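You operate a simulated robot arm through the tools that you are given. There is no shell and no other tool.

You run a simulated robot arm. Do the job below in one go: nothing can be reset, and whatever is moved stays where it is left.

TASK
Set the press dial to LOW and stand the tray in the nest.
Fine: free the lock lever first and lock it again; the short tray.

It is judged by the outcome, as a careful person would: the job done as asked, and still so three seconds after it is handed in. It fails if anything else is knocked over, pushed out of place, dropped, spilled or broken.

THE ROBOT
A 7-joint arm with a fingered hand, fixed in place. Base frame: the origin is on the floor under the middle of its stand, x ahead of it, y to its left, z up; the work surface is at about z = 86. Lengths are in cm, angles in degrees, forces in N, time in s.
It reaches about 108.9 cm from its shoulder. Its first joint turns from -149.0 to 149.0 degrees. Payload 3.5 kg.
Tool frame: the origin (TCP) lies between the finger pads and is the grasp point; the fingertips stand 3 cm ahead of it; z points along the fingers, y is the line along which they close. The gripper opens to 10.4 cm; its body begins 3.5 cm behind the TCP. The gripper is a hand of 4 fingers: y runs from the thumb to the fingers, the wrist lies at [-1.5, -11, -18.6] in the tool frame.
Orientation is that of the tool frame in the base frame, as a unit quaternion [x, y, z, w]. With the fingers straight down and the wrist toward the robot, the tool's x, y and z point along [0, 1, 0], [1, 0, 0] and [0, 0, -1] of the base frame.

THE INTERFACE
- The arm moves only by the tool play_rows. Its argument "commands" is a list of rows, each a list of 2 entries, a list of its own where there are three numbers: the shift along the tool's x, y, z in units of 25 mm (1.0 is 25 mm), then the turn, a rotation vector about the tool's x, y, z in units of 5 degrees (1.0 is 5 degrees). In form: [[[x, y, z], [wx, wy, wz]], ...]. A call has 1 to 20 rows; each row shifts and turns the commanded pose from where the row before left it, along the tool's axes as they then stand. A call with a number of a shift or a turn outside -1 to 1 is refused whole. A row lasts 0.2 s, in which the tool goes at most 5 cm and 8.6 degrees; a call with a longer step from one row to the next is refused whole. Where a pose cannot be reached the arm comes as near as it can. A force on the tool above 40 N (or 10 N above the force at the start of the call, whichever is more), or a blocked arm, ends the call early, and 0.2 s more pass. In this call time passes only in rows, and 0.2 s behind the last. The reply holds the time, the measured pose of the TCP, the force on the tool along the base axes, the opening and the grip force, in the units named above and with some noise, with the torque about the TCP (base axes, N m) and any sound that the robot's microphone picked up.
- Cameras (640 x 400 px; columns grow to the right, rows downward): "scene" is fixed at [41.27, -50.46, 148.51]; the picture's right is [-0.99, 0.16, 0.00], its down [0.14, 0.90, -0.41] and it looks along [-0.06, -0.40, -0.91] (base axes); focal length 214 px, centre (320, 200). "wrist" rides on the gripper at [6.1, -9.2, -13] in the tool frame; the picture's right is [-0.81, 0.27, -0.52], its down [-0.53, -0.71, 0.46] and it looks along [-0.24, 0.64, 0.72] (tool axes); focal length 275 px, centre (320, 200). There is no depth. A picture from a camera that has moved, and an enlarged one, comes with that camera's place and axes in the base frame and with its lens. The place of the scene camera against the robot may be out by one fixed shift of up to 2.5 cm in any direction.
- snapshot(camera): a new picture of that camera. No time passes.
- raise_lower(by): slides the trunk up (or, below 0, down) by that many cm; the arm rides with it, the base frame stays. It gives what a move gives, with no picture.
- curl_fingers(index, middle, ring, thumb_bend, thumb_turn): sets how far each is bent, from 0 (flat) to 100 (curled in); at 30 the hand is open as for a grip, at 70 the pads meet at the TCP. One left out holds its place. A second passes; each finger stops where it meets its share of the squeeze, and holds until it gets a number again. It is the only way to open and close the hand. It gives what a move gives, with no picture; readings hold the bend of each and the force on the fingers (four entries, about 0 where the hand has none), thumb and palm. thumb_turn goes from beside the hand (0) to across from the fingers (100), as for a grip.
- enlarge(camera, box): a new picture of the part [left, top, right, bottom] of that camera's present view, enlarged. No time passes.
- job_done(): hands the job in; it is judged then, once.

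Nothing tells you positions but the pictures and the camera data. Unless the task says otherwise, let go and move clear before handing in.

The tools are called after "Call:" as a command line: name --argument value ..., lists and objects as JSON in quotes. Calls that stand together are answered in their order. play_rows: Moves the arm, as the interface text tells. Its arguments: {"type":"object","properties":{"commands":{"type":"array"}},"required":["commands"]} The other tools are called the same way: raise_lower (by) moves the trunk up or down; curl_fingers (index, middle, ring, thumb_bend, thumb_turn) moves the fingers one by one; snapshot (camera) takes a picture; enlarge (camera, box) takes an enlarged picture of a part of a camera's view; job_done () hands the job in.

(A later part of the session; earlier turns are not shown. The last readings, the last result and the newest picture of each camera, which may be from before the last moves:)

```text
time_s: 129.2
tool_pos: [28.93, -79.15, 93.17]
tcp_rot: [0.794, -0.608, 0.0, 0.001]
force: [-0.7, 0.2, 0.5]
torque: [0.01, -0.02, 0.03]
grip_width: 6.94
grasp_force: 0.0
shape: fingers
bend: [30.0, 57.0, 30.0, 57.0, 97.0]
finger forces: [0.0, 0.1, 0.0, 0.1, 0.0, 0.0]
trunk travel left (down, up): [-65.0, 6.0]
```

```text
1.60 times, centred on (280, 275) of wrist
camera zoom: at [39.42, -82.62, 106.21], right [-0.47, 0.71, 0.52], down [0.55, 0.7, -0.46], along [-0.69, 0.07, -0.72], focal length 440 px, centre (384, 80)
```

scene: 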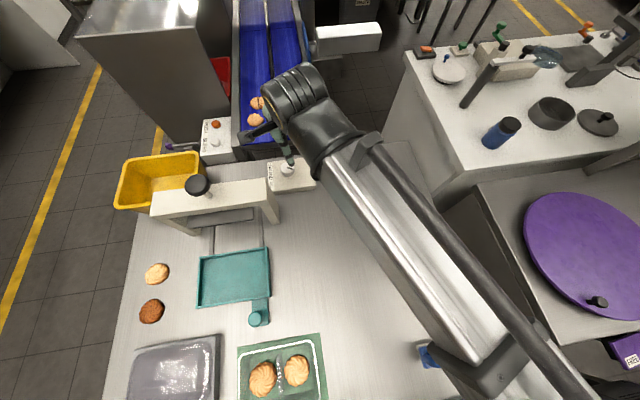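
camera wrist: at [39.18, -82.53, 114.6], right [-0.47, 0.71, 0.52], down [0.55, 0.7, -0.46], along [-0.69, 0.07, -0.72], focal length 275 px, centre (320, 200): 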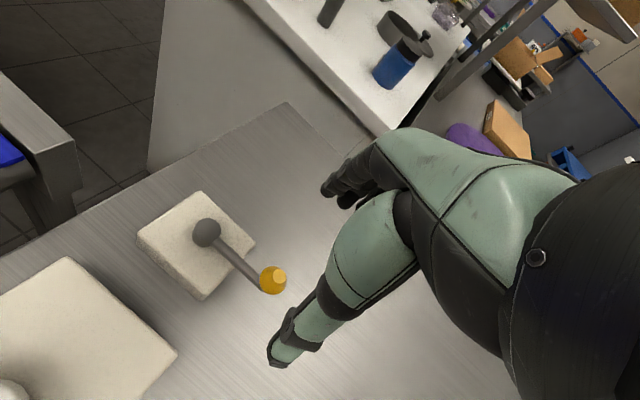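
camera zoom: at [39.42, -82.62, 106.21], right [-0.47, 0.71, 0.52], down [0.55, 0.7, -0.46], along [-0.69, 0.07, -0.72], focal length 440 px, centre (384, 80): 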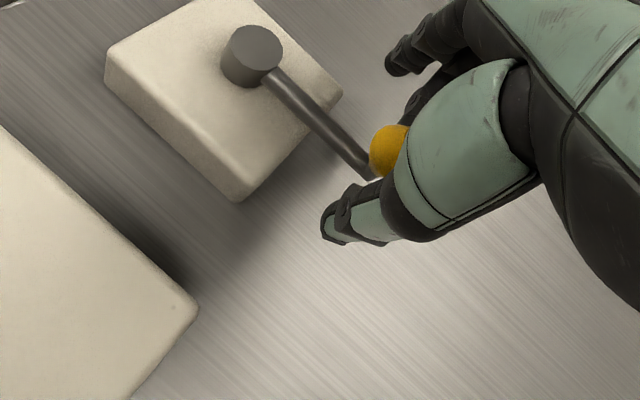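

The knob is caged. Swinging the lever back along its arc (counter-clockwise), in steps.

Call:
play_rows --commands '[[[-0.049, 0.229, 0], [0, 0, -1]], [[-0.049, 0.229, 0], [0, 0, -1]], [[-0.049, 0.229, 0], [0, 0, -1]], [[-0.049, 0.229, 0], [0, 0, -1]], [[-0.049, 0.229, 0], [0, 0, -1]], [[-0.049, 0.229, 0], [0, 0, -1]]]'

Call:
enlarge --camera "wrist" --box '[160, 150, 400, 400]'

Call:
play_rows --commands '[[[-0.049, 0.229, 0], [0, 0, -1]], [[-0.049, 0.229, 0], [0, 0, -1]], [[-0.049, 0.229, 0], [0, 0, -1]], [[-0.049, 0.229, 0], [0, 0, -1]], [[-0.049, 0.229, 0], [0, 0, -1]]]'

Call:
enlarge --camera "wrist" --box '[160, 150, 400, 400]'

```text
time_s: 130.6
tool_pos: [25.78, -79.98, 93.05]
tcp_rot: [0.924, -0.383, 0.0, 0.0]
force: [0.3, 0.2, -0.1]
torque: [-0.02, 0.0, -0.02]
grip_width: 7.02
grasp_force: 0.4
shape: fingers
bend: [30.0, 57.0, 30.0, 56.0, 98.0]
finger forces: [0.0, 0.0, 0.0, 0.0, 1.1, 0.1]
trunk travel left (down, up): [-65.0, 6.0]
```

```text
1.60 times, centred on (280, 275) of wrist
camera zoom: at [36.67, -77.79, 106.25], right [-0.77, 0.38, 0.52], down [0.13, 0.88, -0.46], along [-0.63, -0.28, -0.72], focal length 440 px, centre (384, 80)
```

zoom: 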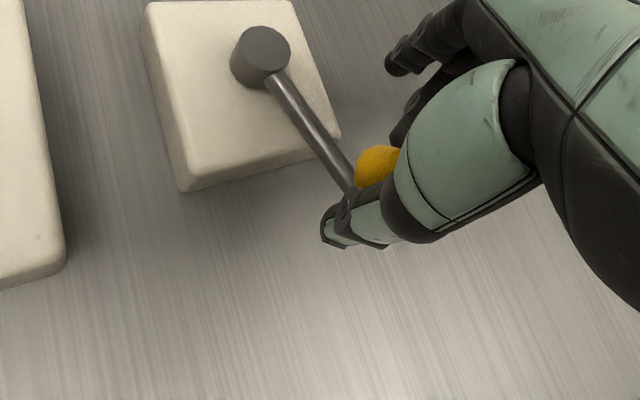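

```text
time_s: 131.8
tool_pos: [23.54, -81.79, 93.15]
tcp_rot: [0.985, -0.173, 0.001, 0.001]
force: [1.1, 1.0, -0.1]
torque: [0.03, 0.01, 0.03]
grip_width: 7.03
grasp_force: 0.0
shape: fingers
bend: [30.0, 57.0, 30.0, 56.0, 97.0]
finger forces: [0.1, 0.0, 0.0, 0.0, 1.2, 0.0]
trunk travel left (down, up): [-65.0, 6.0]
```

```text
1.60 times, centred on (280, 275) of wrist
camera zoom: at [32.47, -75.27, 106.23], right [-0.86, 0.02, 0.52], down [-0.26, 0.85, -0.46], along [-0.45, -0.52, -0.72], focal length 440 px, centre (384, 80)
```

zoom: 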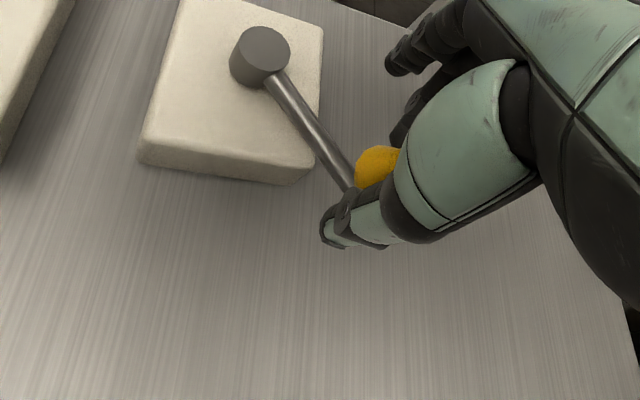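

Call:
play_rows --commands '[[[-0.049, 0.229, 0], [0, 0, -1]], [[-0.049, 0.229, 0], [0, 0, -1]], [[-0.049, 0.229, 0], [0, 0, -1]], [[-0.049, 0.229, 0], [0, 0, -1]]]'

Call:
play_rows --commands '[[[-0.049, 0.229, 0], [0, 0, -1]], [[-0.049, 0.229, 0], [0, 0, -1]]]'

Call:
enlarge --camera "wrist" --box '[160, 150, 400, 400]'

```text
time_s: 132.8
tool_pos: [22.57, -83.9, 93.13]
tcp_rot: [1.0, 0.0, 0.0, 0.0]
force: [-0.7, 1.1, 0.2]
torque: [0.02, 0.0, 0.01]
grip_width: 7.05
grasp_force: 0.3
shape: fingers
bend: [30.0, 57.0, 30.0, 56.0, 98.0]
finger forces: [0.0, 0.0, 0.1, 0.1, 1.1, 0.0]
trunk travel left (down, up): [-65.0, 6.0]
```

```text
time_s: 133.4
tool_pos: [22.25, -85.03, 93.23]
tcp_rot: [0.996, 0.087, 0.0, 0.0]
force: [-0.9, 0.5, 0.1]
torque: [-0.03, -0.01, 0.03]
grip_width: 7.07
grasp_force: 0.5
shape: fingers
bend: [30.0, 57.0, 30.0, 56.0, 98.0]
finger forces: [0.0, 0.1, 0.0, 0.1, 1.1, 0.0]
trunk travel left (down, up): [-65.0, 6.0]
```

```text
1.60 times, centred on (280, 275) of wrist
camera zoom: at [26.8, -74.96, 106.31], right [-0.75, -0.41, 0.52], down [-0.65, 0.61, -0.46], along [-0.13, -0.68, -0.72], focal length 440 px, centre (384, 80)
```

zoom: 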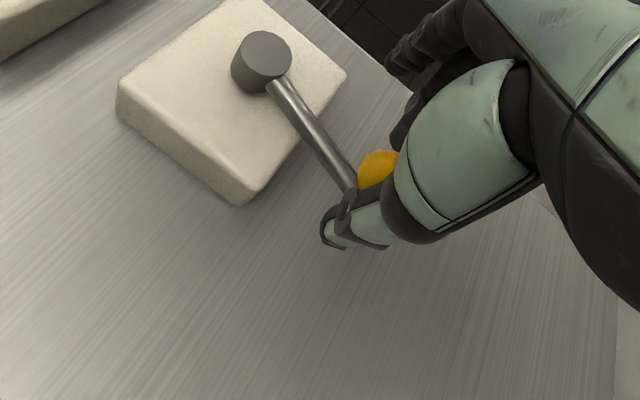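

Call:
play_rows --commands '[[[-0.049, 0.229, 0], [0, 0, -1]], [[-0.049, 0.229, 0], [0, 0, -1]]]'

Call:
play_rows --commands '[[[-0.025, 0.115, 0], [0, 0, -0.5]], [[-0.025, 0.115, 0], [0, 0, -0.5]]]'

Call:
enlarge --camera "wrist" --box '[160, 150, 400, 400]'

Call:
enlarge --camera "scene" --box '[310, 110, 438, 190]'

```text
time_s: 134.0
tool_pos: [22.36, -86.2, 93.22]
tcp_rot: [0.985, 0.174, -0.001, 0.001]
force: [0.3, 5.6, 1.4]
torque: [0.06, 0.03, -0.01]
grip_width: 7.37
grasp_force: 3.2
shape: fingers
bend: [30.0, 57.0, 30.0, 54.0, 97.0]
finger forces: [0.0, 0.1, 0.1, 0.0, 5.3, 0.0]
trunk travel left (down, up): [-65.0, 6.0]
```

```text
time_s: 134.6
tool_pos: [22.56, -86.67, 93.22]
tcp_rot: [0.976, 0.217, 0.0, 0.0]
force: [1.3, 11.6, 1.2]
torque: [0.15, 0.04, -0.12]
grip_width: 7.88
grasp_force: 5.3
shape: fingers
bend: [30.0, 57.0, 30.0, 52.0, 94.0]
finger forces: [0.0, 0.1, 0.0, 0.0, 11.1, 0.0]
trunk travel left (down, up): [-65.0, 6.0]
```

```text
1.60 times, centred on (280, 275) of wrist
camera zoom: at [24.19, -75.78, 106.31], right [-0.62, -0.59, 0.52], down [-0.78, 0.42, -0.46], along [0.05, -0.69, -0.72], focal length 440 px, centre (384, 80)
```

zoom: 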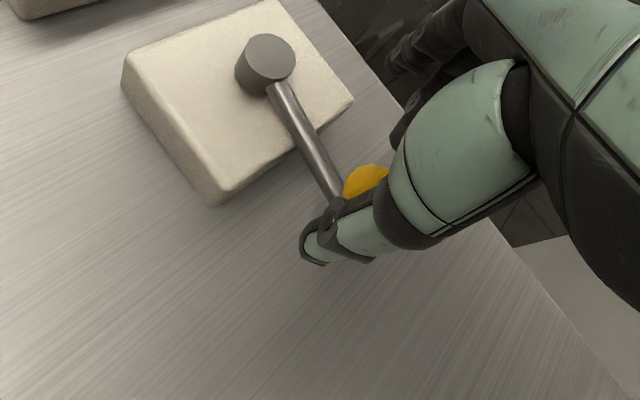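

```text
5.00 times, centred on (374, 150) of scene
camera zoom: at [41.27, -50.46, 148.51], right [-0.99, 0.16, 0.0], down [0.14, 0.9, -0.41], along [-0.06, -0.4, -0.91], focal length 1072 px, centre (50, 450)
```

zoom: 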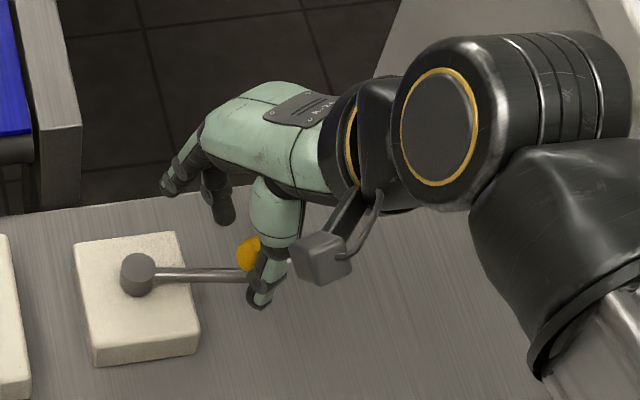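

The lever is back at its locked stop (11 N). Back off, open, and lift clear.

Call:
play_rows --commands '[[[0.025, -0.18, 0], [0, 0, 0.5]], [[0.025, -0.2, 0], [0, 0, 0.5]]]'

Call:
curl_fingers --middle 30 --thumb_bend 30

Call:
play_rows --commands '[[[0, 0, -0.6], [0, 0, 0]], [[0, 0, -1], [0, 0, 0]], [[0, 0, -1], [0, 0, 0]], [[0, 0, -1], [0, 0, 0]], [[0, -0.5, -1], [0, 0, 0]], [[0, -1, -1], [0, 0, 0]], [[0, -1, -0.5], [0, 0, 0]], [[0, -1, 0], [0, 0, 0]], [[0, -1, 0], [0, 0, 0]]]'

Call:
enlarge --camera "scene" --box '[318, 145, 382, 185]'

Call:
snapshot --camera "scene"

Call:
snapshot --camera "wrist"

```text
time_s: 135.2
tool_pos: [22.18, -85.95, 93.16]
tcp_rot: [0.985, 0.173, 0.0, 0.001]
force: [0.0, 1.6, 1.0]
torque: [0.07, 0.02, -0.03]
grip_width: 7.07
grasp_force: 1.3
shape: fingers
bend: [30.0, 57.0, 30.0, 56.0, 96.0]
finger forces: [0.0, 0.0, 0.0, 0.0, 2.7, 0.0]
trunk travel left (down, up): [-65.0, 6.0]
```

```text
time_s: 136.2
tool_pos: [22.18, -86.03, 93.05]
tcp_rot: [0.985, 0.174, 0.0, 0.0]
force: [-0.3, -0.8, 0.7]
torque: [-0.02, 0.01, -0.01]
grip_width: 10.25
grasp_force: 0.0
shape: fingers
bend: [30.0, 30.0, 30.0, 30.0, 97.0]
finger forces: [0.0, 0.1, 0.1, 0.1, 0.0, 0.1]
trunk travel left (down, up): [-65.0, 6.0]
```

```text
time_s: 138.2
tool_pos: [18.63, -75.12, 108.35]
tcp_rot: [0.985, 0.173, 0.0, 0.0]
force: [-0.2, 0.2, 0.0]
torque: [0.03, -0.04, -0.01]
grip_width: 10.29
grasp_force: 0.1
shape: fingers
bend: [30.0, 30.0, 30.0, 30.0, 97.0]
finger forces: [0.0, 0.0, 0.1, 0.0, 0.1, 0.1]
trunk travel left (down, up): [-65.0, 6.0]
```

```text
10.00 times, centred on (350, 165) of scene
camera zoom: at [41.27, -50.46, 148.51], right [-0.99, 0.16, 0.0], down [0.14, 0.9, -0.41], along [-0.06, -0.4, -0.91], focal length 2145 px, centre (20, 550)
```

zoom: 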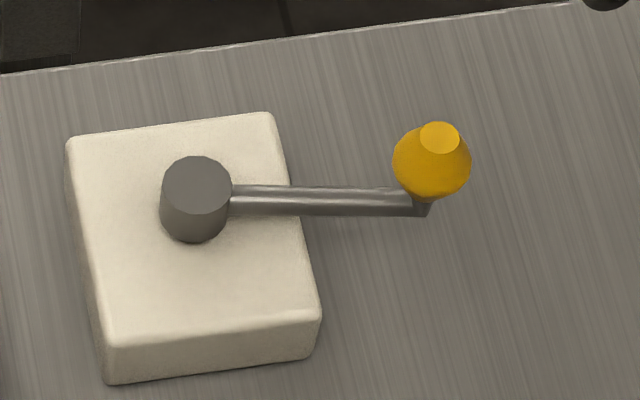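

```text
taken
```

scene: 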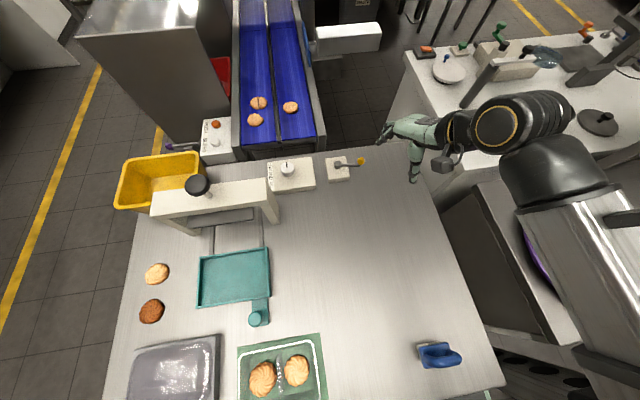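

```text
taken
camera wrist: at [21.25, -64.4, 121.44], right [-0.67, -0.53, 0.52], down [-0.74, 0.49, -0.46], along [-0.01, -0.69, -0.72], focal length 275 px, centre (320, 200)
```

wrist: 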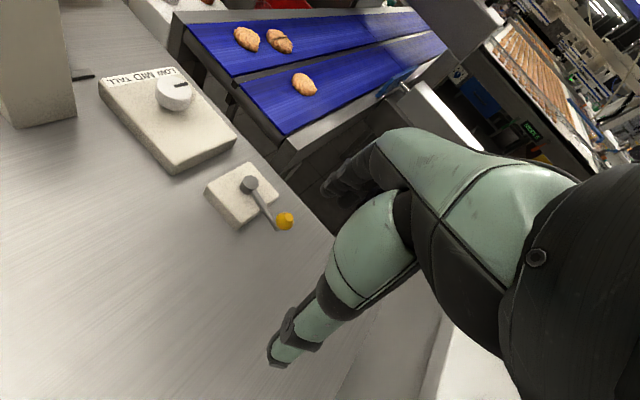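

The lever looks exactly as at the start (locked), and the dial is on LOW. Now I'll move to look closely at the trays and the nest.

Call:
play_rows --commands '[[[0.907, -0.697, -0.4], [0, 0, 0]], [[0.907, -0.697, -0.4], [0, 0, 0]], [[0.907, -0.697, -0.4], [0, 0, 0]], [[0.907, -0.697, -0.4], [0, 0, 0]], [[0.907, -0.697, -0.4], [0, 0, 0]], [[0.907, -0.697, -0.4], [0, 0, 0]], [[0.907, -0.697, -0.4], [0, 0, 0]], [[0.907, -0.697, -0.4], [0, 0, 0]], [[0.907, -0.697, -0.4], [0, 0, 0]], [[0.907, -0.697, -0.4], [0, 0, 0]]]'

Call:
play_rows --commands '[[[0, 0, 0], [0, 0, -1]], [[0, 0, 0], [0, 0, -1]], [[0, 0, 0], [0, 0, -1]], [[0, 0, 0], [0, 0, -1]], [[0, 0, 0], [0, 0, -1]], [[0, 0, 0], [0, 0, -1]], [[0, 0, 0], [0, 0, -1]], [[0, 0, 0], [0, 0, -1]], [[0, 0, 0], [0, 0, -1]], [[0, 0, 0], [0, 0, -1]], [[0, 0, 0], [0, 0, -1]], [[0, 0, 0], [0, 0, -1]], [[0, 0, 0], [0, 0, -1]], [[0, 0, 0], [0, 0, -1]]]'

Call:
snapshot --camera "wrist"

Call:
snapshot --camera "scene"

```text
time_s: 140.4
tool_pos: [33.85, -51.4, 118.46]
tcp_rot: [0.985, 0.173, 0.0, 0.0]
force: [0.0, 0.0, 0.2]
torque: [0.01, 0.0, -0.01]
grip_width: 10.3
grasp_force: 0.1
shape: fingers
bend: [30.0, 30.0, 30.0, 30.0, 97.0]
finger forces: [0.0, 0.1, 0.0, 0.0, 0.0, 0.1]
trunk travel left (down, up): [-65.0, 6.0]
```

```text
time_s: 143.4
tool_pos: [33.83, -51.28, 118.34]
tcp_rot: [0.707, 0.708, -0.001, 0.0]
force: [0.5, 0.1, -0.6]
torque: [0.02, 0.0, 0.01]
grip_width: 10.26
grasp_force: 0.1
shape: fingers
bend: [30.0, 30.0, 30.0, 30.0, 97.0]
finger forces: [0.0, 0.1, 0.0, 0.0, 0.0, 0.0]
trunk travel left (down, up): [-65.0, 6.0]
```

```text
taken
camera wrist: at [24.7, -45.12, 131.44], right [0.28, -0.81, 0.52], down [-0.71, -0.53, -0.46], along [0.65, -0.24, -0.72], focal length 275 px, centre (320, 200)
```

wrist: 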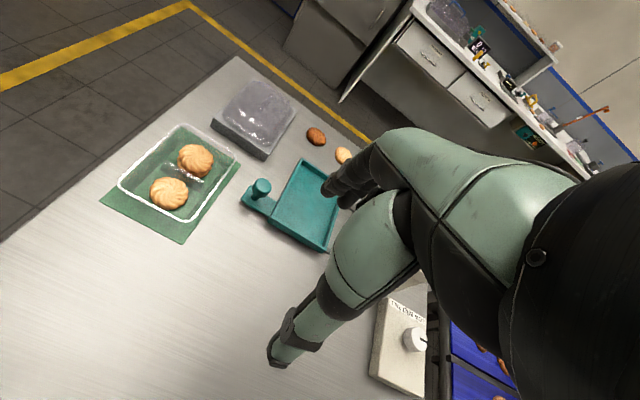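

```text
taken
```

scene: 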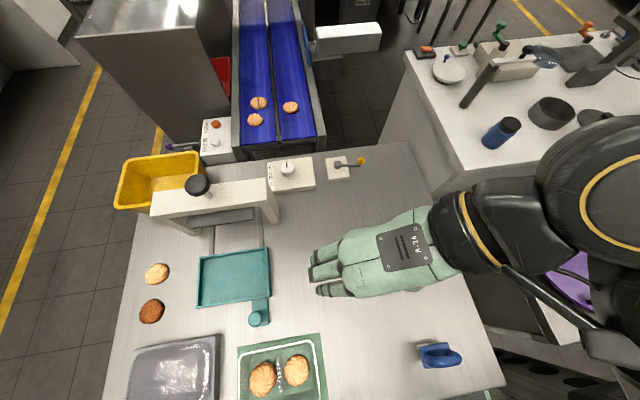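

Call:
enlarge --camera "wrist" --box '[95, 110, 255, 250]'

Call:
enlarge --camera "wrist" --box '[195, 60, 315, 170]'

Call:
enlarge --camera "wrist" --box '[230, 130, 390, 260]'

```text
2.86 times, centred on (175, 180) of wrist
camera zoom: at [24.7, -45.12, 131.44], right [0.28, -0.81, 0.52], down [-0.71, -0.53, -0.46], along [0.65, -0.24, -0.72], focal length 786 px, centre (734, 257)
```

zoom: 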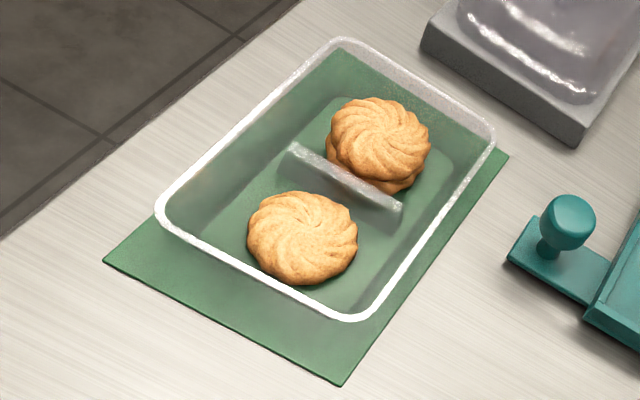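

```text
3.64 times, centred on (255, 115) of wrist
camera zoom: at [24.7, -45.12, 131.44], right [0.28, -0.81, 0.52], down [-0.71, -0.53, -0.46], along [0.65, -0.24, -0.72], focal length 1001 px, centre (556, 509)
```

zoom: 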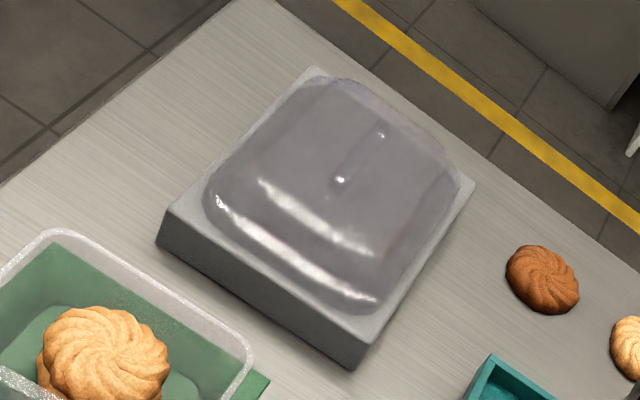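

```text
3.08 times, centred on (310, 195) of wrist
camera zoom: at [24.7, -45.12, 131.44], right [0.28, -0.81, 0.52], down [-0.71, -0.53, -0.46], along [0.65, -0.24, -0.72], focal length 847 px, centre (351, 215)
```

zoom: 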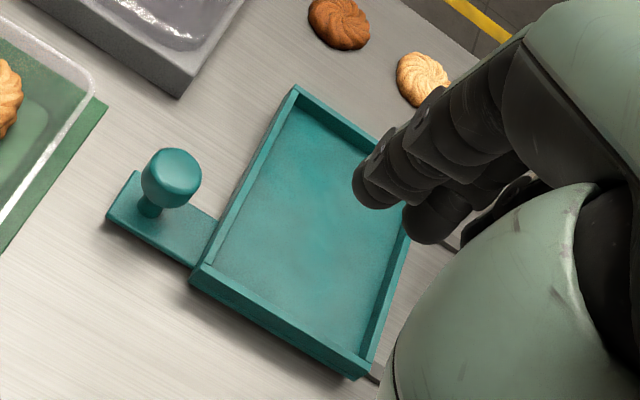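

The clear tray (rim ≈16×10.5 cm, ≈4 cm high, center ≈(51.2,-35.4)) is the short tray; nest interior ≈17.8×12.3 cm centered ≈(61.9,-57.9). I'll open the hand wider and turn it so it can span the tray's short side.

Call:
curl_fingers --index 8 --middle 8 --ring 8 --thumb_bend 8

Call:
play_rows --commands '[[[0, 0, 0], [0, 0, 1]], [[0, 0, 0], [0, 0, 1]], [[0, 0, 0], [0, 0, 1]], [[0, 0, 0], [0, 0, 1]], [[0, 0, 0], [0, 0, 1]], [[0, 0, 0], [0, 0, 1]], [[0, 0, 0], [0, 0, 1]], [[0, 0, 0], [0, 0, 1]], [[0, 0, 0], [0, 0, 1]], [[0, 0, 0], [0, 0, 1]], [[0, 0, 0], [0, 0, 1]], [[0, 0, 0], [0, 0, 1]], [[0, 0, 0], [0, 0, 1]], [[0, 0, 0], [0, 0, 1]], [[0, 0, 0], [0, 0, 1]], [[0, 0, 0], [0, 0, 1]], [[0, 0, 0], [0, 0, 1]], [[0, 0, 0], [0, 0, 1]]]'

Call:
snapshot --camera "scene"

Call:
snapshot --camera "wrist"

```text
time_s: 144.4
tool_pos: [33.87, -51.34, 118.35]
tcp_rot: [0.707, 0.707, 0.0, 0.0]
force: [0.9, 0.4, 0.5]
torque: [0.03, 0.0, 0.03]
grip_width: 14.87
grasp_force: 0.1
shape: fingers
bend: [8.0, 8.0, 8.0, 8.0, 97.0]
finger forces: [0.0, 0.0, 0.1, 0.0, 0.1, 0.0]
trunk travel left (down, up): [-65.0, 6.0]
```

```text
time_s: 148.2
tool_pos: [33.82, -51.48, 118.38]
tcp_rot: [1.0, -0.001, 0.0, 0.001]
force: [0.9, 0.6, 0.9]
torque: [0.03, -0.02, 0.02]
grip_width: 14.88
grasp_force: 0.0
shape: fingers
bend: [8.0, 8.0, 8.0, 8.0, 97.0]
finger forces: [0.1, 0.0, 0.1, 0.1, 0.0, 0.1]
trunk travel left (down, up): [-65.0, 6.0]
```

```text
taken
```

scene: 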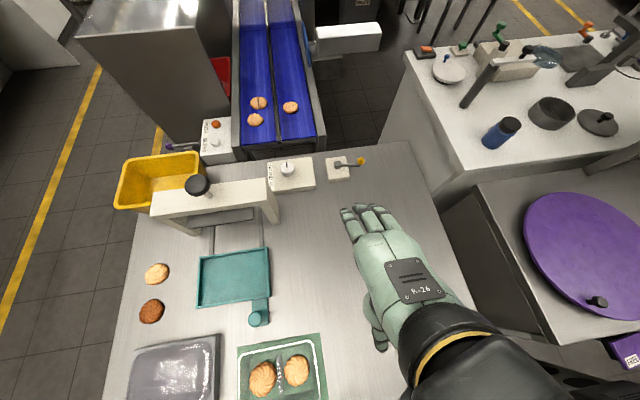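

```text
taken
camera wrist: at [40.03, -42.17, 131.52], right [-0.81, -0.27, 0.52], down [-0.53, 0.71, -0.46], along [-0.25, -0.64, -0.72], focal length 275 px, centre (320, 200)
```

wrist: 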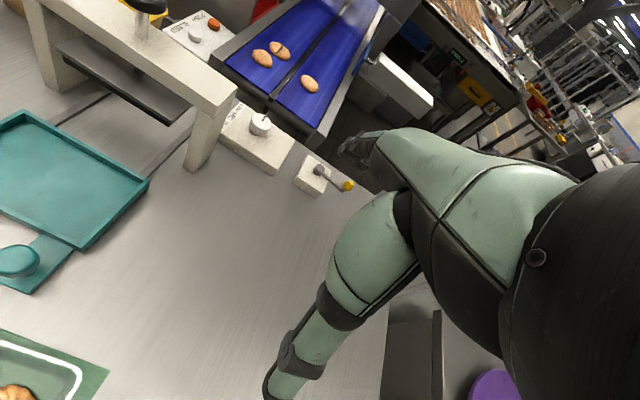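

Opening is now 14.9 cm, enough to span the tray. Moving above the tray.

Call:
play_rows --commands '[[[0.875, -0.8, 0], [0, 0, 0]], [[0.875, -0.8, 0], [0, 0, 0]], [[0.875, -0.8, 0], [0, 0, 0]], [[0.875, -0.8, 0], [0, 0, 0]], [[0.875, -0.8, 0], [0, 0, 0]], [[0.875, -0.8, 0], [0, 0, 0]], [[0.875, -0.8, 0], [0, 0, 0]], [[0.875, -0.8, 0], [0, 0, 0]]]'

Call:
curl_fingers --index 16 --middle 16 --ring 16 --thumb_bend 16

Call:
snapshot --camera "scene"

Call:
snapshot --camera "wrist"

```text
time_s: 150.0
tool_pos: [51.2, -35.09, 118.36]
tcp_rot: [1.0, -0.001, 0.0, -0.001]
force: [-0.2, -1.0, 0.0]
torque: [-0.02, 0.03, -0.02]
grip_width: 14.87
grasp_force: 0.1
shape: fingers
bend: [8.0, 8.0, 8.0, 8.0, 97.0]
finger forces: [0.0, 0.0, 0.0, 0.2, 0.0, 0.0]
trunk travel left (down, up): [-65.0, 6.0]
```

```text
time_s: 151.0
tool_pos: [51.14, -35.12, 118.35]
tcp_rot: [1.0, 0.001, 0.001, 0.0]
force: [-0.3, 0.4, -0.4]
torque: [0.02, 0.02, 0.04]
grip_width: 13.45
grasp_force: 0.0
shape: fingers
bend: [16.0, 16.0, 16.0, 16.0, 97.0]
finger forces: [0.0, 0.1, 0.0, 0.0, 0.1, 0.0]
trunk travel left (down, up): [-65.0, 6.0]
```

```text
taken
```

scene: 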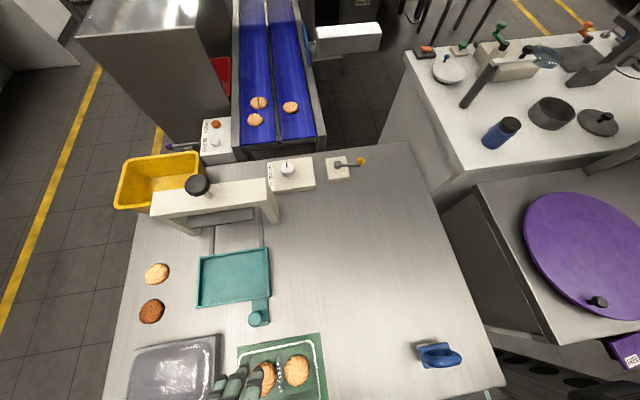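

```text
taken
camera wrist: at [57.27, -25.92, 131.48], right [-0.81, -0.27, 0.52], down [-0.53, 0.71, -0.46], along [-0.24, -0.64, -0.72], focal length 275 px, centre (320, 200)
```

wrist: 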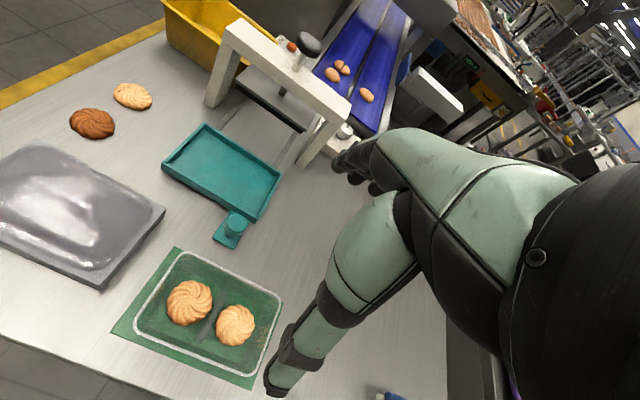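

Call:
enlarge --camera "wrist" --box '[100, 230, 300, 400]'

Call:
enlarge --camera "wrist" --box '[140, 110, 300, 250]'

Call:
enlarge --camera "wrist" --box '[0, 130, 180, 300]'

```text
2.35 times, centred on (200, 315) of wrist
camera zoom: at [57.27, -25.92, 131.48], right [-0.81, -0.27, 0.52], down [-0.53, 0.71, -0.46], along [-0.24, -0.64, -0.72], focal length 648 px, centre (602, -71)
```

zoom: 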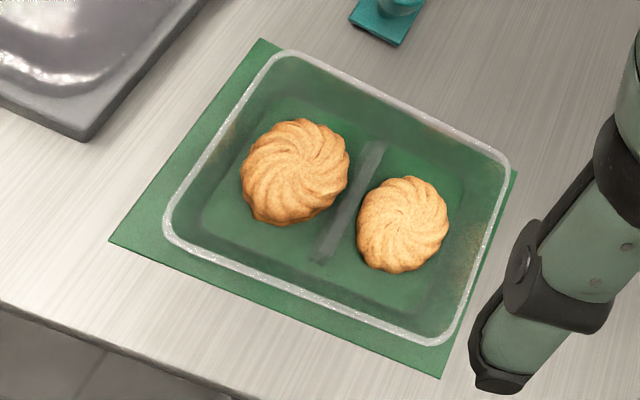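

```text
2.86 times, centred on (220, 180) of wrist
camera zoom: at [57.27, -25.92, 131.48], right [-0.81, -0.27, 0.52], down [-0.53, 0.71, -0.46], along [-0.24, -0.64, -0.72], focal length 786 px, centre (606, 257)
```

zoom: 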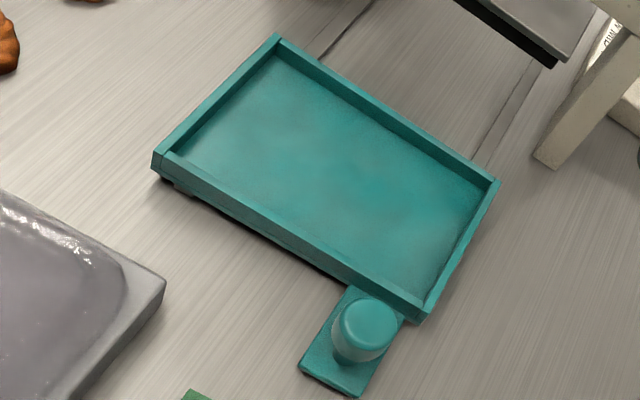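

```text
2.35 times, centred on (90, 215) of wrist
camera zoom: at [57.27, -25.92, 131.48], right [-0.81, -0.27, 0.52], down [-0.53, 0.71, -0.46], along [-0.24, -0.64, -0.72], focal length 648 px, centre (861, 165)
```

zoom: 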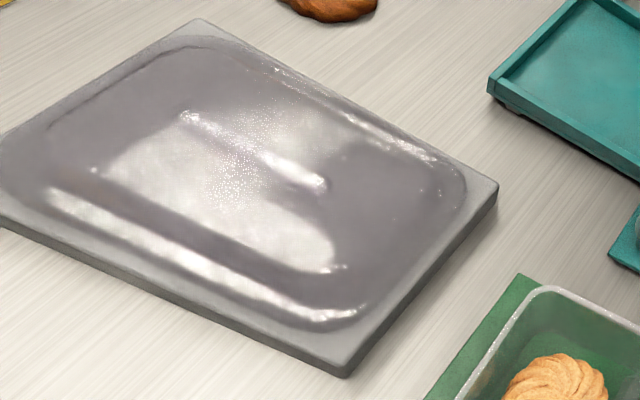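

Tray center measured at (51.4,-35.45), rim 16.6×11.1 cm with strongly tapered walls; nest center at about (61.6,-58.1). I'll lower partway with the fingers straddling the tray's short side and check alignment.

Call:
curl_fingers --index 19 --middle 19 --ring 19 --thumb_bend 19

Call:
play_rows --commands '[[[0.15, 0.07, 1], [0, 0, 0]], [[0.1, 0.07, 1], [0, 0, 0]], [[0, 0, 1], [0, 0, 0]], [[0, 0, 1], [0, 0, 0]], [[0, 0, 1], [0, 0, 0]], [[0, 0, 1], [0, 0, 0]], [[0, 0, 1], [0, 0, 0]]]'

Call:
snapshot --camera "wrist"

Call:
enlarge --camera "scene" --box '[180, 300, 340, 400]'

```text
time_s: 152.0
tool_pos: [51.12, -35.21, 118.34]
tcp_rot: [1.0, 0.001, 0.0, 0.0]
force: [-0.7, -0.1, 0.0]
torque: [0.01, 0.0, 0.02]
grip_width: 12.82
grasp_force: 0.0
shape: fingers
bend: [19.0, 19.0, 19.0, 19.0, 97.0]
finger forces: [0.1, 0.0, 0.0, 0.0, 0.1, 0.1]
trunk travel left (down, up): [-65.0, 6.0]
```

```text
time_s: 153.6
tool_pos: [52.08, -35.53, 100.96]
tcp_rot: [1.0, -0.001, -0.001, 0.0]
force: [0.2, -0.6, 0.2]
torque: [0.04, 0.02, 0.0]
grip_width: 12.84
grasp_force: 0.0
shape: fingers
bend: [19.0, 19.0, 19.0, 19.0, 97.0]
finger forces: [0.0, 0.0, 0.0, 0.1, 0.1, 0.0]
trunk travel left (down, up): [-65.0, 6.0]
```

```text
taken
camera wrist: at [58.24, -26.42, 113.98], right [-0.81, -0.27, 0.52], down [-0.53, 0.71, -0.46], along [-0.24, -0.64, -0.72], focal length 275 px, centre (320, 200)
```

wrist: 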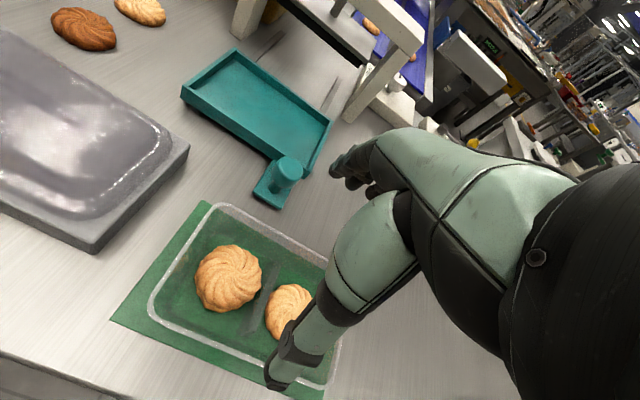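

```text
4.00 times, centred on (260, 350) of scene
camera zoom: at [41.27, -50.46, 148.51], right [-0.99, 0.16, 0.0], down [0.14, 0.9, -0.41], along [-0.06, -0.4, -0.91], focal length 858 px, centre (560, -400)
```

zoom: 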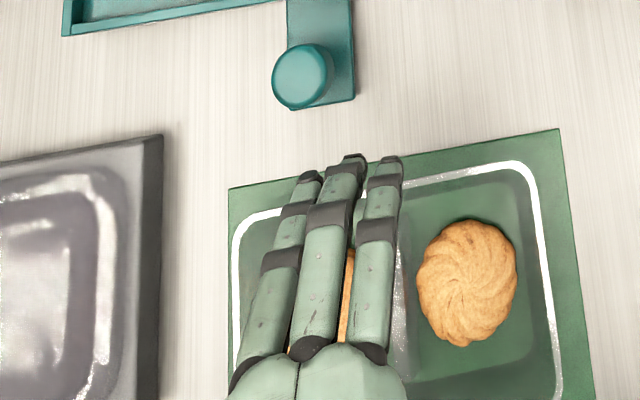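

Fingers and thumb clear the rim by ~0.8 cm on each side. Lowering further.

Call:
play_rows --commands '[[[0.18, -0.02, 0.8], [0, 0, 0]], [[0, 0, 0.8], [0, 0, 0]], [[0, 0, 0.8], [0, 0, 0]], [[0, 0, 0.7], [0, 0, 0]]]'

Call:
enlarge --camera "wrist" --box '[140, 170, 400, 400]'

Call:
enlarge --camera "scene" --box '[200, 320, 328, 400]'

```text
time_s: 154.6
tool_pos: [52.51, -35.74, 93.24]
tcp_rot: [1.0, 0.0, 0.0, 0.001]
force: [0.4, 0.4, 0.8]
torque: [0.02, -0.02, -0.01]
grip_width: 12.81
grasp_force: 0.0
shape: fingers
bend: [19.0, 19.0, 19.0, 19.0, 97.0]
finger forces: [0.0, 0.0, 0.0, 0.0, 0.0, 0.0]
trunk travel left (down, up): [-65.0, 6.0]
```

```text
1.74 times, centred on (270, 285) of wrist
camera zoom: at [58.65, -26.51, 106.23], right [-0.81, -0.27, 0.52], down [-0.53, 0.71, -0.46], along [-0.24, -0.64, -0.72], focal length 479 px, centre (407, 52)
```

zoom: 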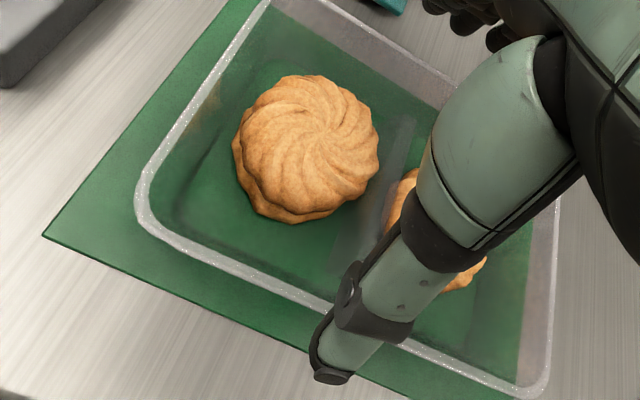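

```text
5.00 times, centred on (264, 360) of scene
camera zoom: at [41.27, -50.46, 148.51], right [-0.99, 0.16, 0.0], down [0.14, 0.9, -0.41], along [-0.06, -0.4, -0.91], focal length 1072 px, centre (600, -600)
```

zoom: 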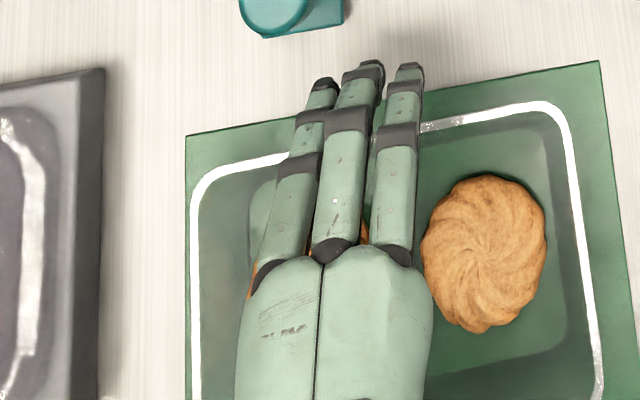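

Call:
play_rows --commands '[[[0, 0, 0.4], [0, 0, 0]], [[0, 0, 0.4], [0, 0, 0]]]'

Call:
enlarge --camera "wrist" --box '[140, 170, 400, 400]'

Call:
enlarge --camera "scene" --box '[200, 320, 328, 400]'

```text
time_s: 155.2
tool_pos: [52.34, -35.71, 91.23]
tcp_rot: [1.0, 0.0, 0.0, 0.0]
force: [-0.1, 0.4, -0.2]
torque: [0.01, 0.01, 0.01]
grip_width: 12.81
grasp_force: 0.0
shape: fingers
bend: [19.0, 19.0, 19.0, 19.0, 97.0]
finger forces: [0.0, 0.0, 0.0, 0.1, 0.0, 0.1]
trunk travel left (down, up): [-65.0, 6.0]
```

```text
1.74 times, centred on (270, 285) of wrist
camera zoom: at [58.6, -26.49, 104.35], right [-0.81, -0.27, 0.52], down [-0.53, 0.71, -0.46], along [-0.24, -0.64, -0.72], focal length 479 px, centre (407, 52)
```

zoom: 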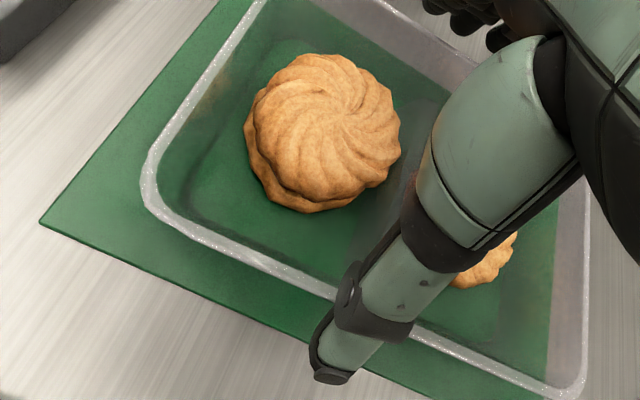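

```text
5.00 times, centred on (264, 360) of scene
camera zoom: at [41.27, -50.46, 148.51], right [-0.99, 0.16, 0.0], down [0.14, 0.9, -0.41], along [-0.06, -0.4, -0.91], focal length 1072 px, centre (600, -600)
```

zoom: 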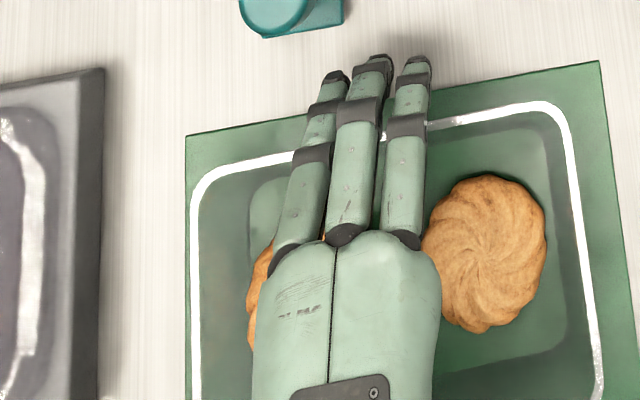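

The thumb tip is outside the near rim about 1 cm below its top; fingers likewise on the far side. I'll lower 3 mm more and close gently.

Call:
play_rows --commands '[[[0, 0, 0.12], [0, 0, 0]]]'

Call:
curl_fingers --index 26 --middle 26 --ring 26 --thumb_bend 26

Call:
enlarge --camera "wrist" --box '[140, 170, 400, 400]'

Call:
enlarge --camera "scene" --box '[200, 320, 328, 400]'

```text
time_s: 155.6
tool_pos: [52.52, -35.69, 90.9]
tcp_rot: [1.0, 0.0, 0.0, 0.0]
force: [-0.7, 0.2, 0.2]
torque: [0.03, 0.02, 0.0]
grip_width: 12.84
grasp_force: 0.0
shape: fingers
bend: [19.0, 19.0, 19.0, 19.0, 97.0]
finger forces: [0.0, 0.0, 0.0, 0.1, 0.0, 0.0]
trunk travel left (down, up): [-65.0, 6.0]
```

```text
time_s: 156.6
tool_pos: [52.56, -35.72, 90.94]
tcp_rot: [1.0, -0.001, 0.0, 0.0]
force: [0.4, -0.3, 0.7]
torque: [-0.01, 0.0, -0.02]
grip_width: 11.43
grasp_force: 0.3
shape: fingers
bend: [26.0, 26.0, 26.0, 25.0, 97.0]
finger forces: [0.7, 0.0, 0.1, 0.1, 0.5, 0.0]
trunk travel left (down, up): [-65.0, 6.0]
```

```text
1.74 times, centred on (270, 285) of wrist
camera zoom: at [58.66, -26.47, 104.04], right [-0.81, -0.27, 0.52], down [-0.53, 0.71, -0.46], along [-0.24, -0.64, -0.72], focal length 479 px, centre (407, 52)
```

zoom: 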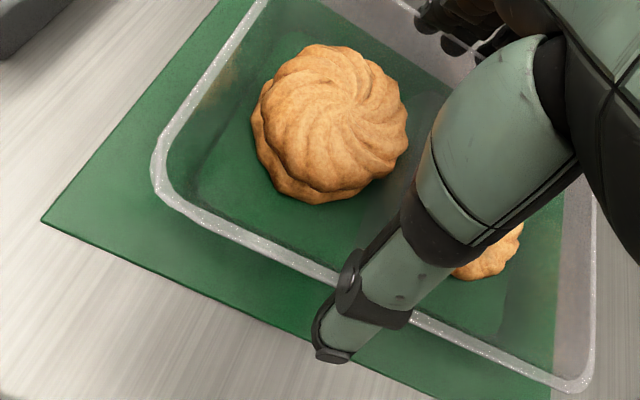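

```text
5.00 times, centred on (264, 360) of scene
camera zoom: at [41.27, -50.46, 148.51], right [-0.99, 0.16, 0.0], down [0.14, 0.9, -0.41], along [-0.06, -0.4, -0.91], focal length 1072 px, centre (600, -600)
```

zoom: 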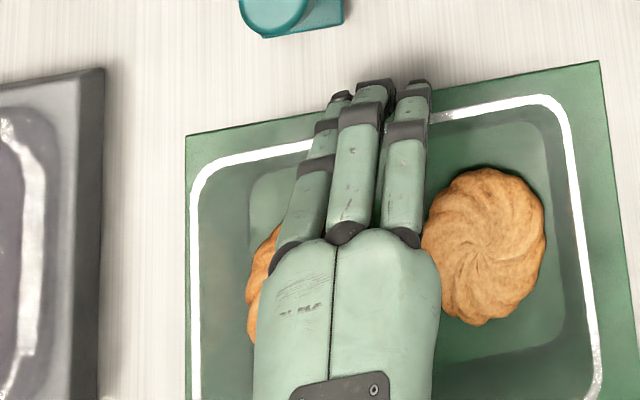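

Contact on both sides begins. I'll squeeze gradually.

Call:
curl_fingers --index 31 --middle 31 --ring 31 --thumb_bend 31

Call:
enlarge --camera "wrist" --box '[140, 170, 400, 400]'

Call:
enlarge --camera "scene" --box '[200, 320, 328, 400]'

```text
time_s: 157.6
tool_pos: [52.44, -35.68, 90.9]
tcp_rot: [1.0, 0.0, 0.0, 0.0]
force: [-0.2, -1.6, 4.1]
torque: [-0.11, -0.01, -0.01]
grip_width: 11.16
grasp_force: 5.0
shape: fingers
bend: [28.0, 31.0, 30.0, 26.0, 97.0]
finger forces: [5.0, 0.0, 0.8, 0.1, 4.0, 0.0]
trunk travel left (down, up): [-65.0, 6.0]
```

```text
1.74 times, centred on (270, 285) of wrist
camera zoom: at [58.65, -26.47, 104.05], right [-0.81, -0.27, 0.52], down [-0.53, 0.71, -0.46], along [-0.24, -0.64, -0.72], focal length 479 px, centre (407, 52)
```

zoom: 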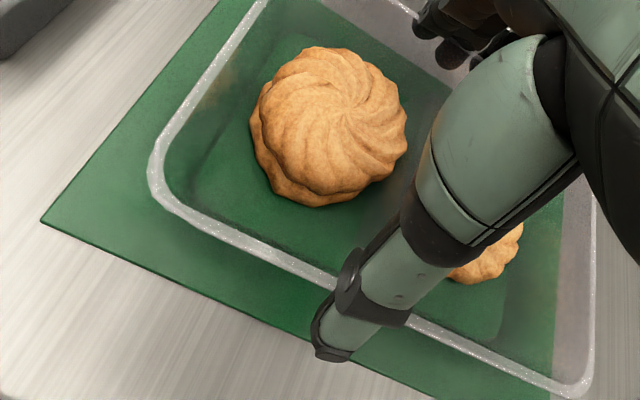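

```text
5.00 times, centred on (264, 360) of scene
camera zoom: at [41.27, -50.46, 148.51], right [-0.99, 0.16, 0.0], down [0.14, 0.9, -0.41], along [-0.06, -0.4, -0.91], focal length 1072 px, centre (600, -600)
```

zoom: 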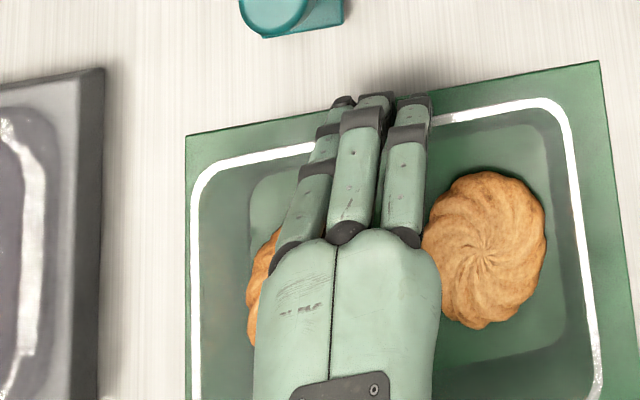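

The squeeze pushes the hand up a bit (fingers slope outward here). I'll reopen slightly, raise 5 mm so the fingertip pads meet the rim wall, and squeeze again to test the hold.

Call:
curl_fingers --index 22 --middle 22 --ring 22 --thumb_bend 22

Call:
play_rows --commands '[[[0, 0.06, -0.2], [0, 0, 0]]]'

Call:
curl_fingers --index 34 --middle 34 --ring 34 --thumb_bend 34

Call:
enlarge --camera "wrist" --box '[140, 170, 400, 400]'

Call:
enlarge --camera "scene" --box '[200, 320, 328, 400]'

```text
time_s: 158.6
tool_pos: [52.5, -35.65, 90.94]
tcp_rot: [1.0, 0.0, 0.001, -0.001]
force: [0.1, 0.2, 0.6]
torque: [-0.01, -0.01, -0.03]
grip_width: 12.11
grasp_force: 0.1
shape: fingers
bend: [22.0, 22.0, 22.0, 22.0, 97.0]
finger forces: [0.0, 0.1, 0.0, 0.0, 0.1, 0.0]
trunk travel left (down, up): [-65.0, 6.0]
```

```text
time_s: 159.0
tool_pos: [52.48, -35.81, 91.54]
tcp_rot: [1.0, -0.001, 0.0, 0.0]
force: [0.3, -0.7, 0.0]
torque: [0.03, 0.03, 0.01]
grip_width: 12.11
grasp_force: 0.1
shape: fingers
bend: [22.0, 22.0, 22.0, 22.0, 97.0]
finger forces: [0.0, 0.1, 0.1, 0.0, 0.0, 0.0]
trunk travel left (down, up): [-65.0, 6.0]
```

```text
time_s: 160.0
tool_pos: [52.46, -35.79, 91.46]
tcp_rot: [1.0, 0.0, 0.001, 0.0]
force: [0.5, -1.2, 3.3]
torque: [-0.13, -0.02, 0.04]
grip_width: 10.67
grasp_force: 6.3
shape: fingers
bend: [30.0, 32.0, 32.0, 28.0, 97.0]
finger forces: [4.0, 1.6, 1.8, 0.1, 5.4, 0.1]
trunk travel left (down, up): [-65.0, 6.0]
```

```text
1.74 times, centred on (270, 285) of wrist
camera zoom: at [58.62, -26.7, 104.67], right [-0.81, -0.27, 0.52], down [-0.53, 0.71, -0.46], along [-0.24, -0.64, -0.72], focal length 479 px, centre (407, 52)
```

zoom: 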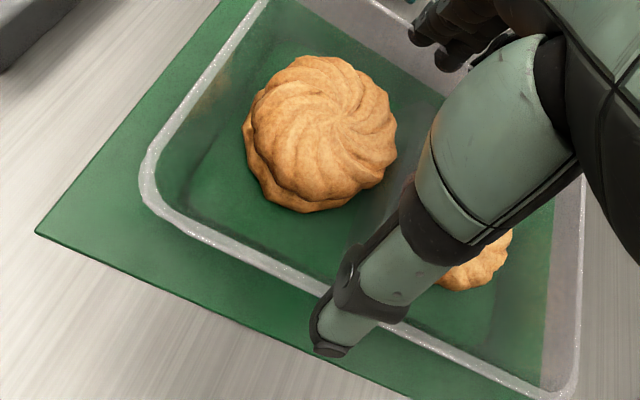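

```text
5.00 times, centred on (264, 360) of scene
camera zoom: at [41.27, -50.46, 148.51], right [-0.99, 0.16, 0.0], down [0.14, 0.9, -0.41], along [-0.06, -0.4, -0.91], focal length 1072 px, centre (600, -600)
```

zoom: 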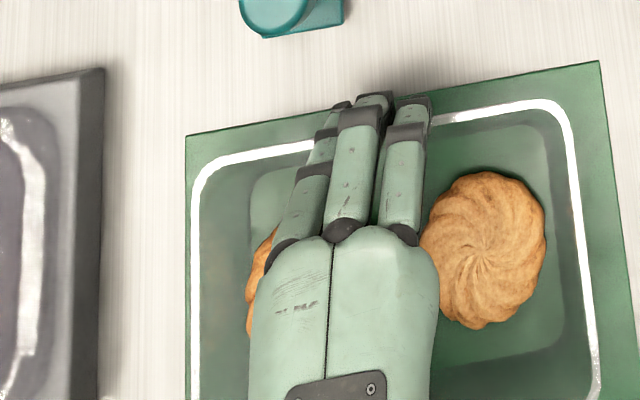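

Call:
curl_fingers --index 42 --middle 44 --ring 44 --thumb_bend 46

Call:
enlarge --camera "scene" --box '[200, 320, 328, 400]'

Call:
play_rows --commands '[[[0, 0, -0.1], [0, 0, 0]], [[0, 0, -0.1], [0, 0, 0]]]'

Call:
enlarge --camera "wrist" --box '[140, 170, 400, 400]'

Call:
enlarge --camera "scene" --box '[200, 320, 328, 400]'

```text
time_s: 161.0
tool_pos: [52.43, -35.94, 91.52]
tcp_rot: [1.0, 0.0, -0.001, -0.001]
force: [0.1, -2.2, 7.9]
torque: [-0.42, 0.03, 0.04]
grip_width: 10.5
grasp_force: 13.8
shape: fingers
bend: [34.0, 38.0, 38.0, 26.0, 96.0]
finger forces: [6.7, 4.3, 4.4, 0.0, 12.5, 0.1]
trunk travel left (down, up): [-65.0, 6.0]
```

```text
5.00 times, centred on (264, 360) of scene
camera zoom: at [41.27, -50.46, 148.51], right [-0.99, 0.16, 0.0], down [0.14, 0.9, -0.41], along [-0.06, -0.4, -0.91], focal length 1072 px, centre (600, -600)
```

zoom: 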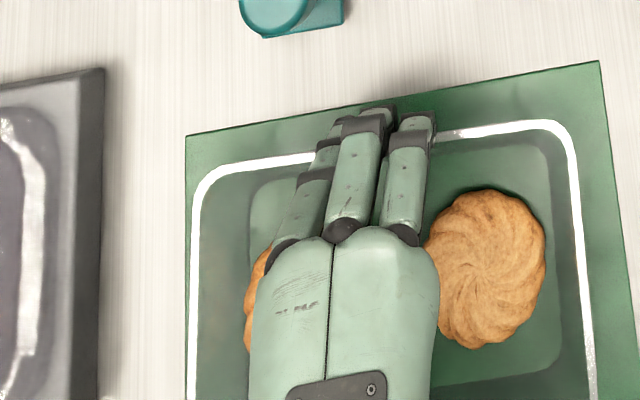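

```text
time_s: 161.6
tool_pos: [52.44, -35.78, 91.93]
tcp_rot: [1.0, -0.001, 0.0, 0.0]
force: [0.5, 0.2, 0.2]
torque: [-0.03, -0.01, 0.02]
grip_width: 10.48
grasp_force: 13.7
shape: fingers
bend: [35.0, 39.0, 39.0, 26.0, 96.0]
finger forces: [5.4, 4.6, 4.4, 0.1, 13.3, 0.0]
trunk travel left (down, up): [-65.0, 6.0]
```

```text
1.74 times, centred on (270, 285) of wrist
camera zoom: at [58.56, -26.59, 104.9], right [-0.81, -0.27, 0.52], down [-0.53, 0.71, -0.45], along [-0.24, -0.64, -0.73], focal length 479 px, centre (407, 52)
```

zoom: 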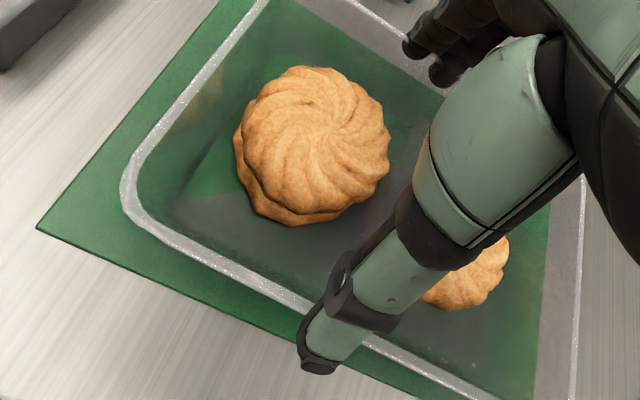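

```text
5.00 times, centred on (264, 360) of scene
camera zoom: at [41.27, -50.46, 148.51], right [-0.99, 0.16, 0.0], down [0.14, 0.9, -0.41], along [-0.06, -0.4, -0.91], focal length 1072 px, centre (600, -600)
```

zoom: 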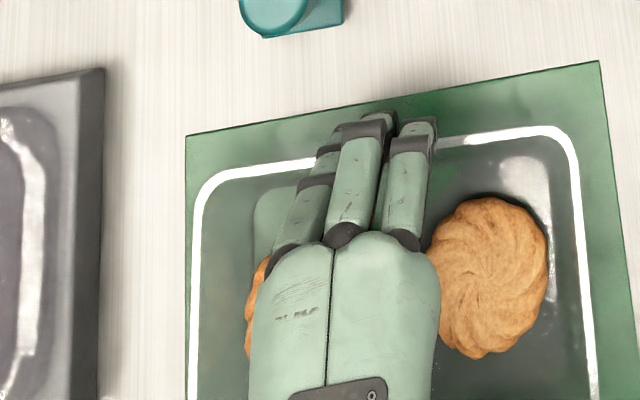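

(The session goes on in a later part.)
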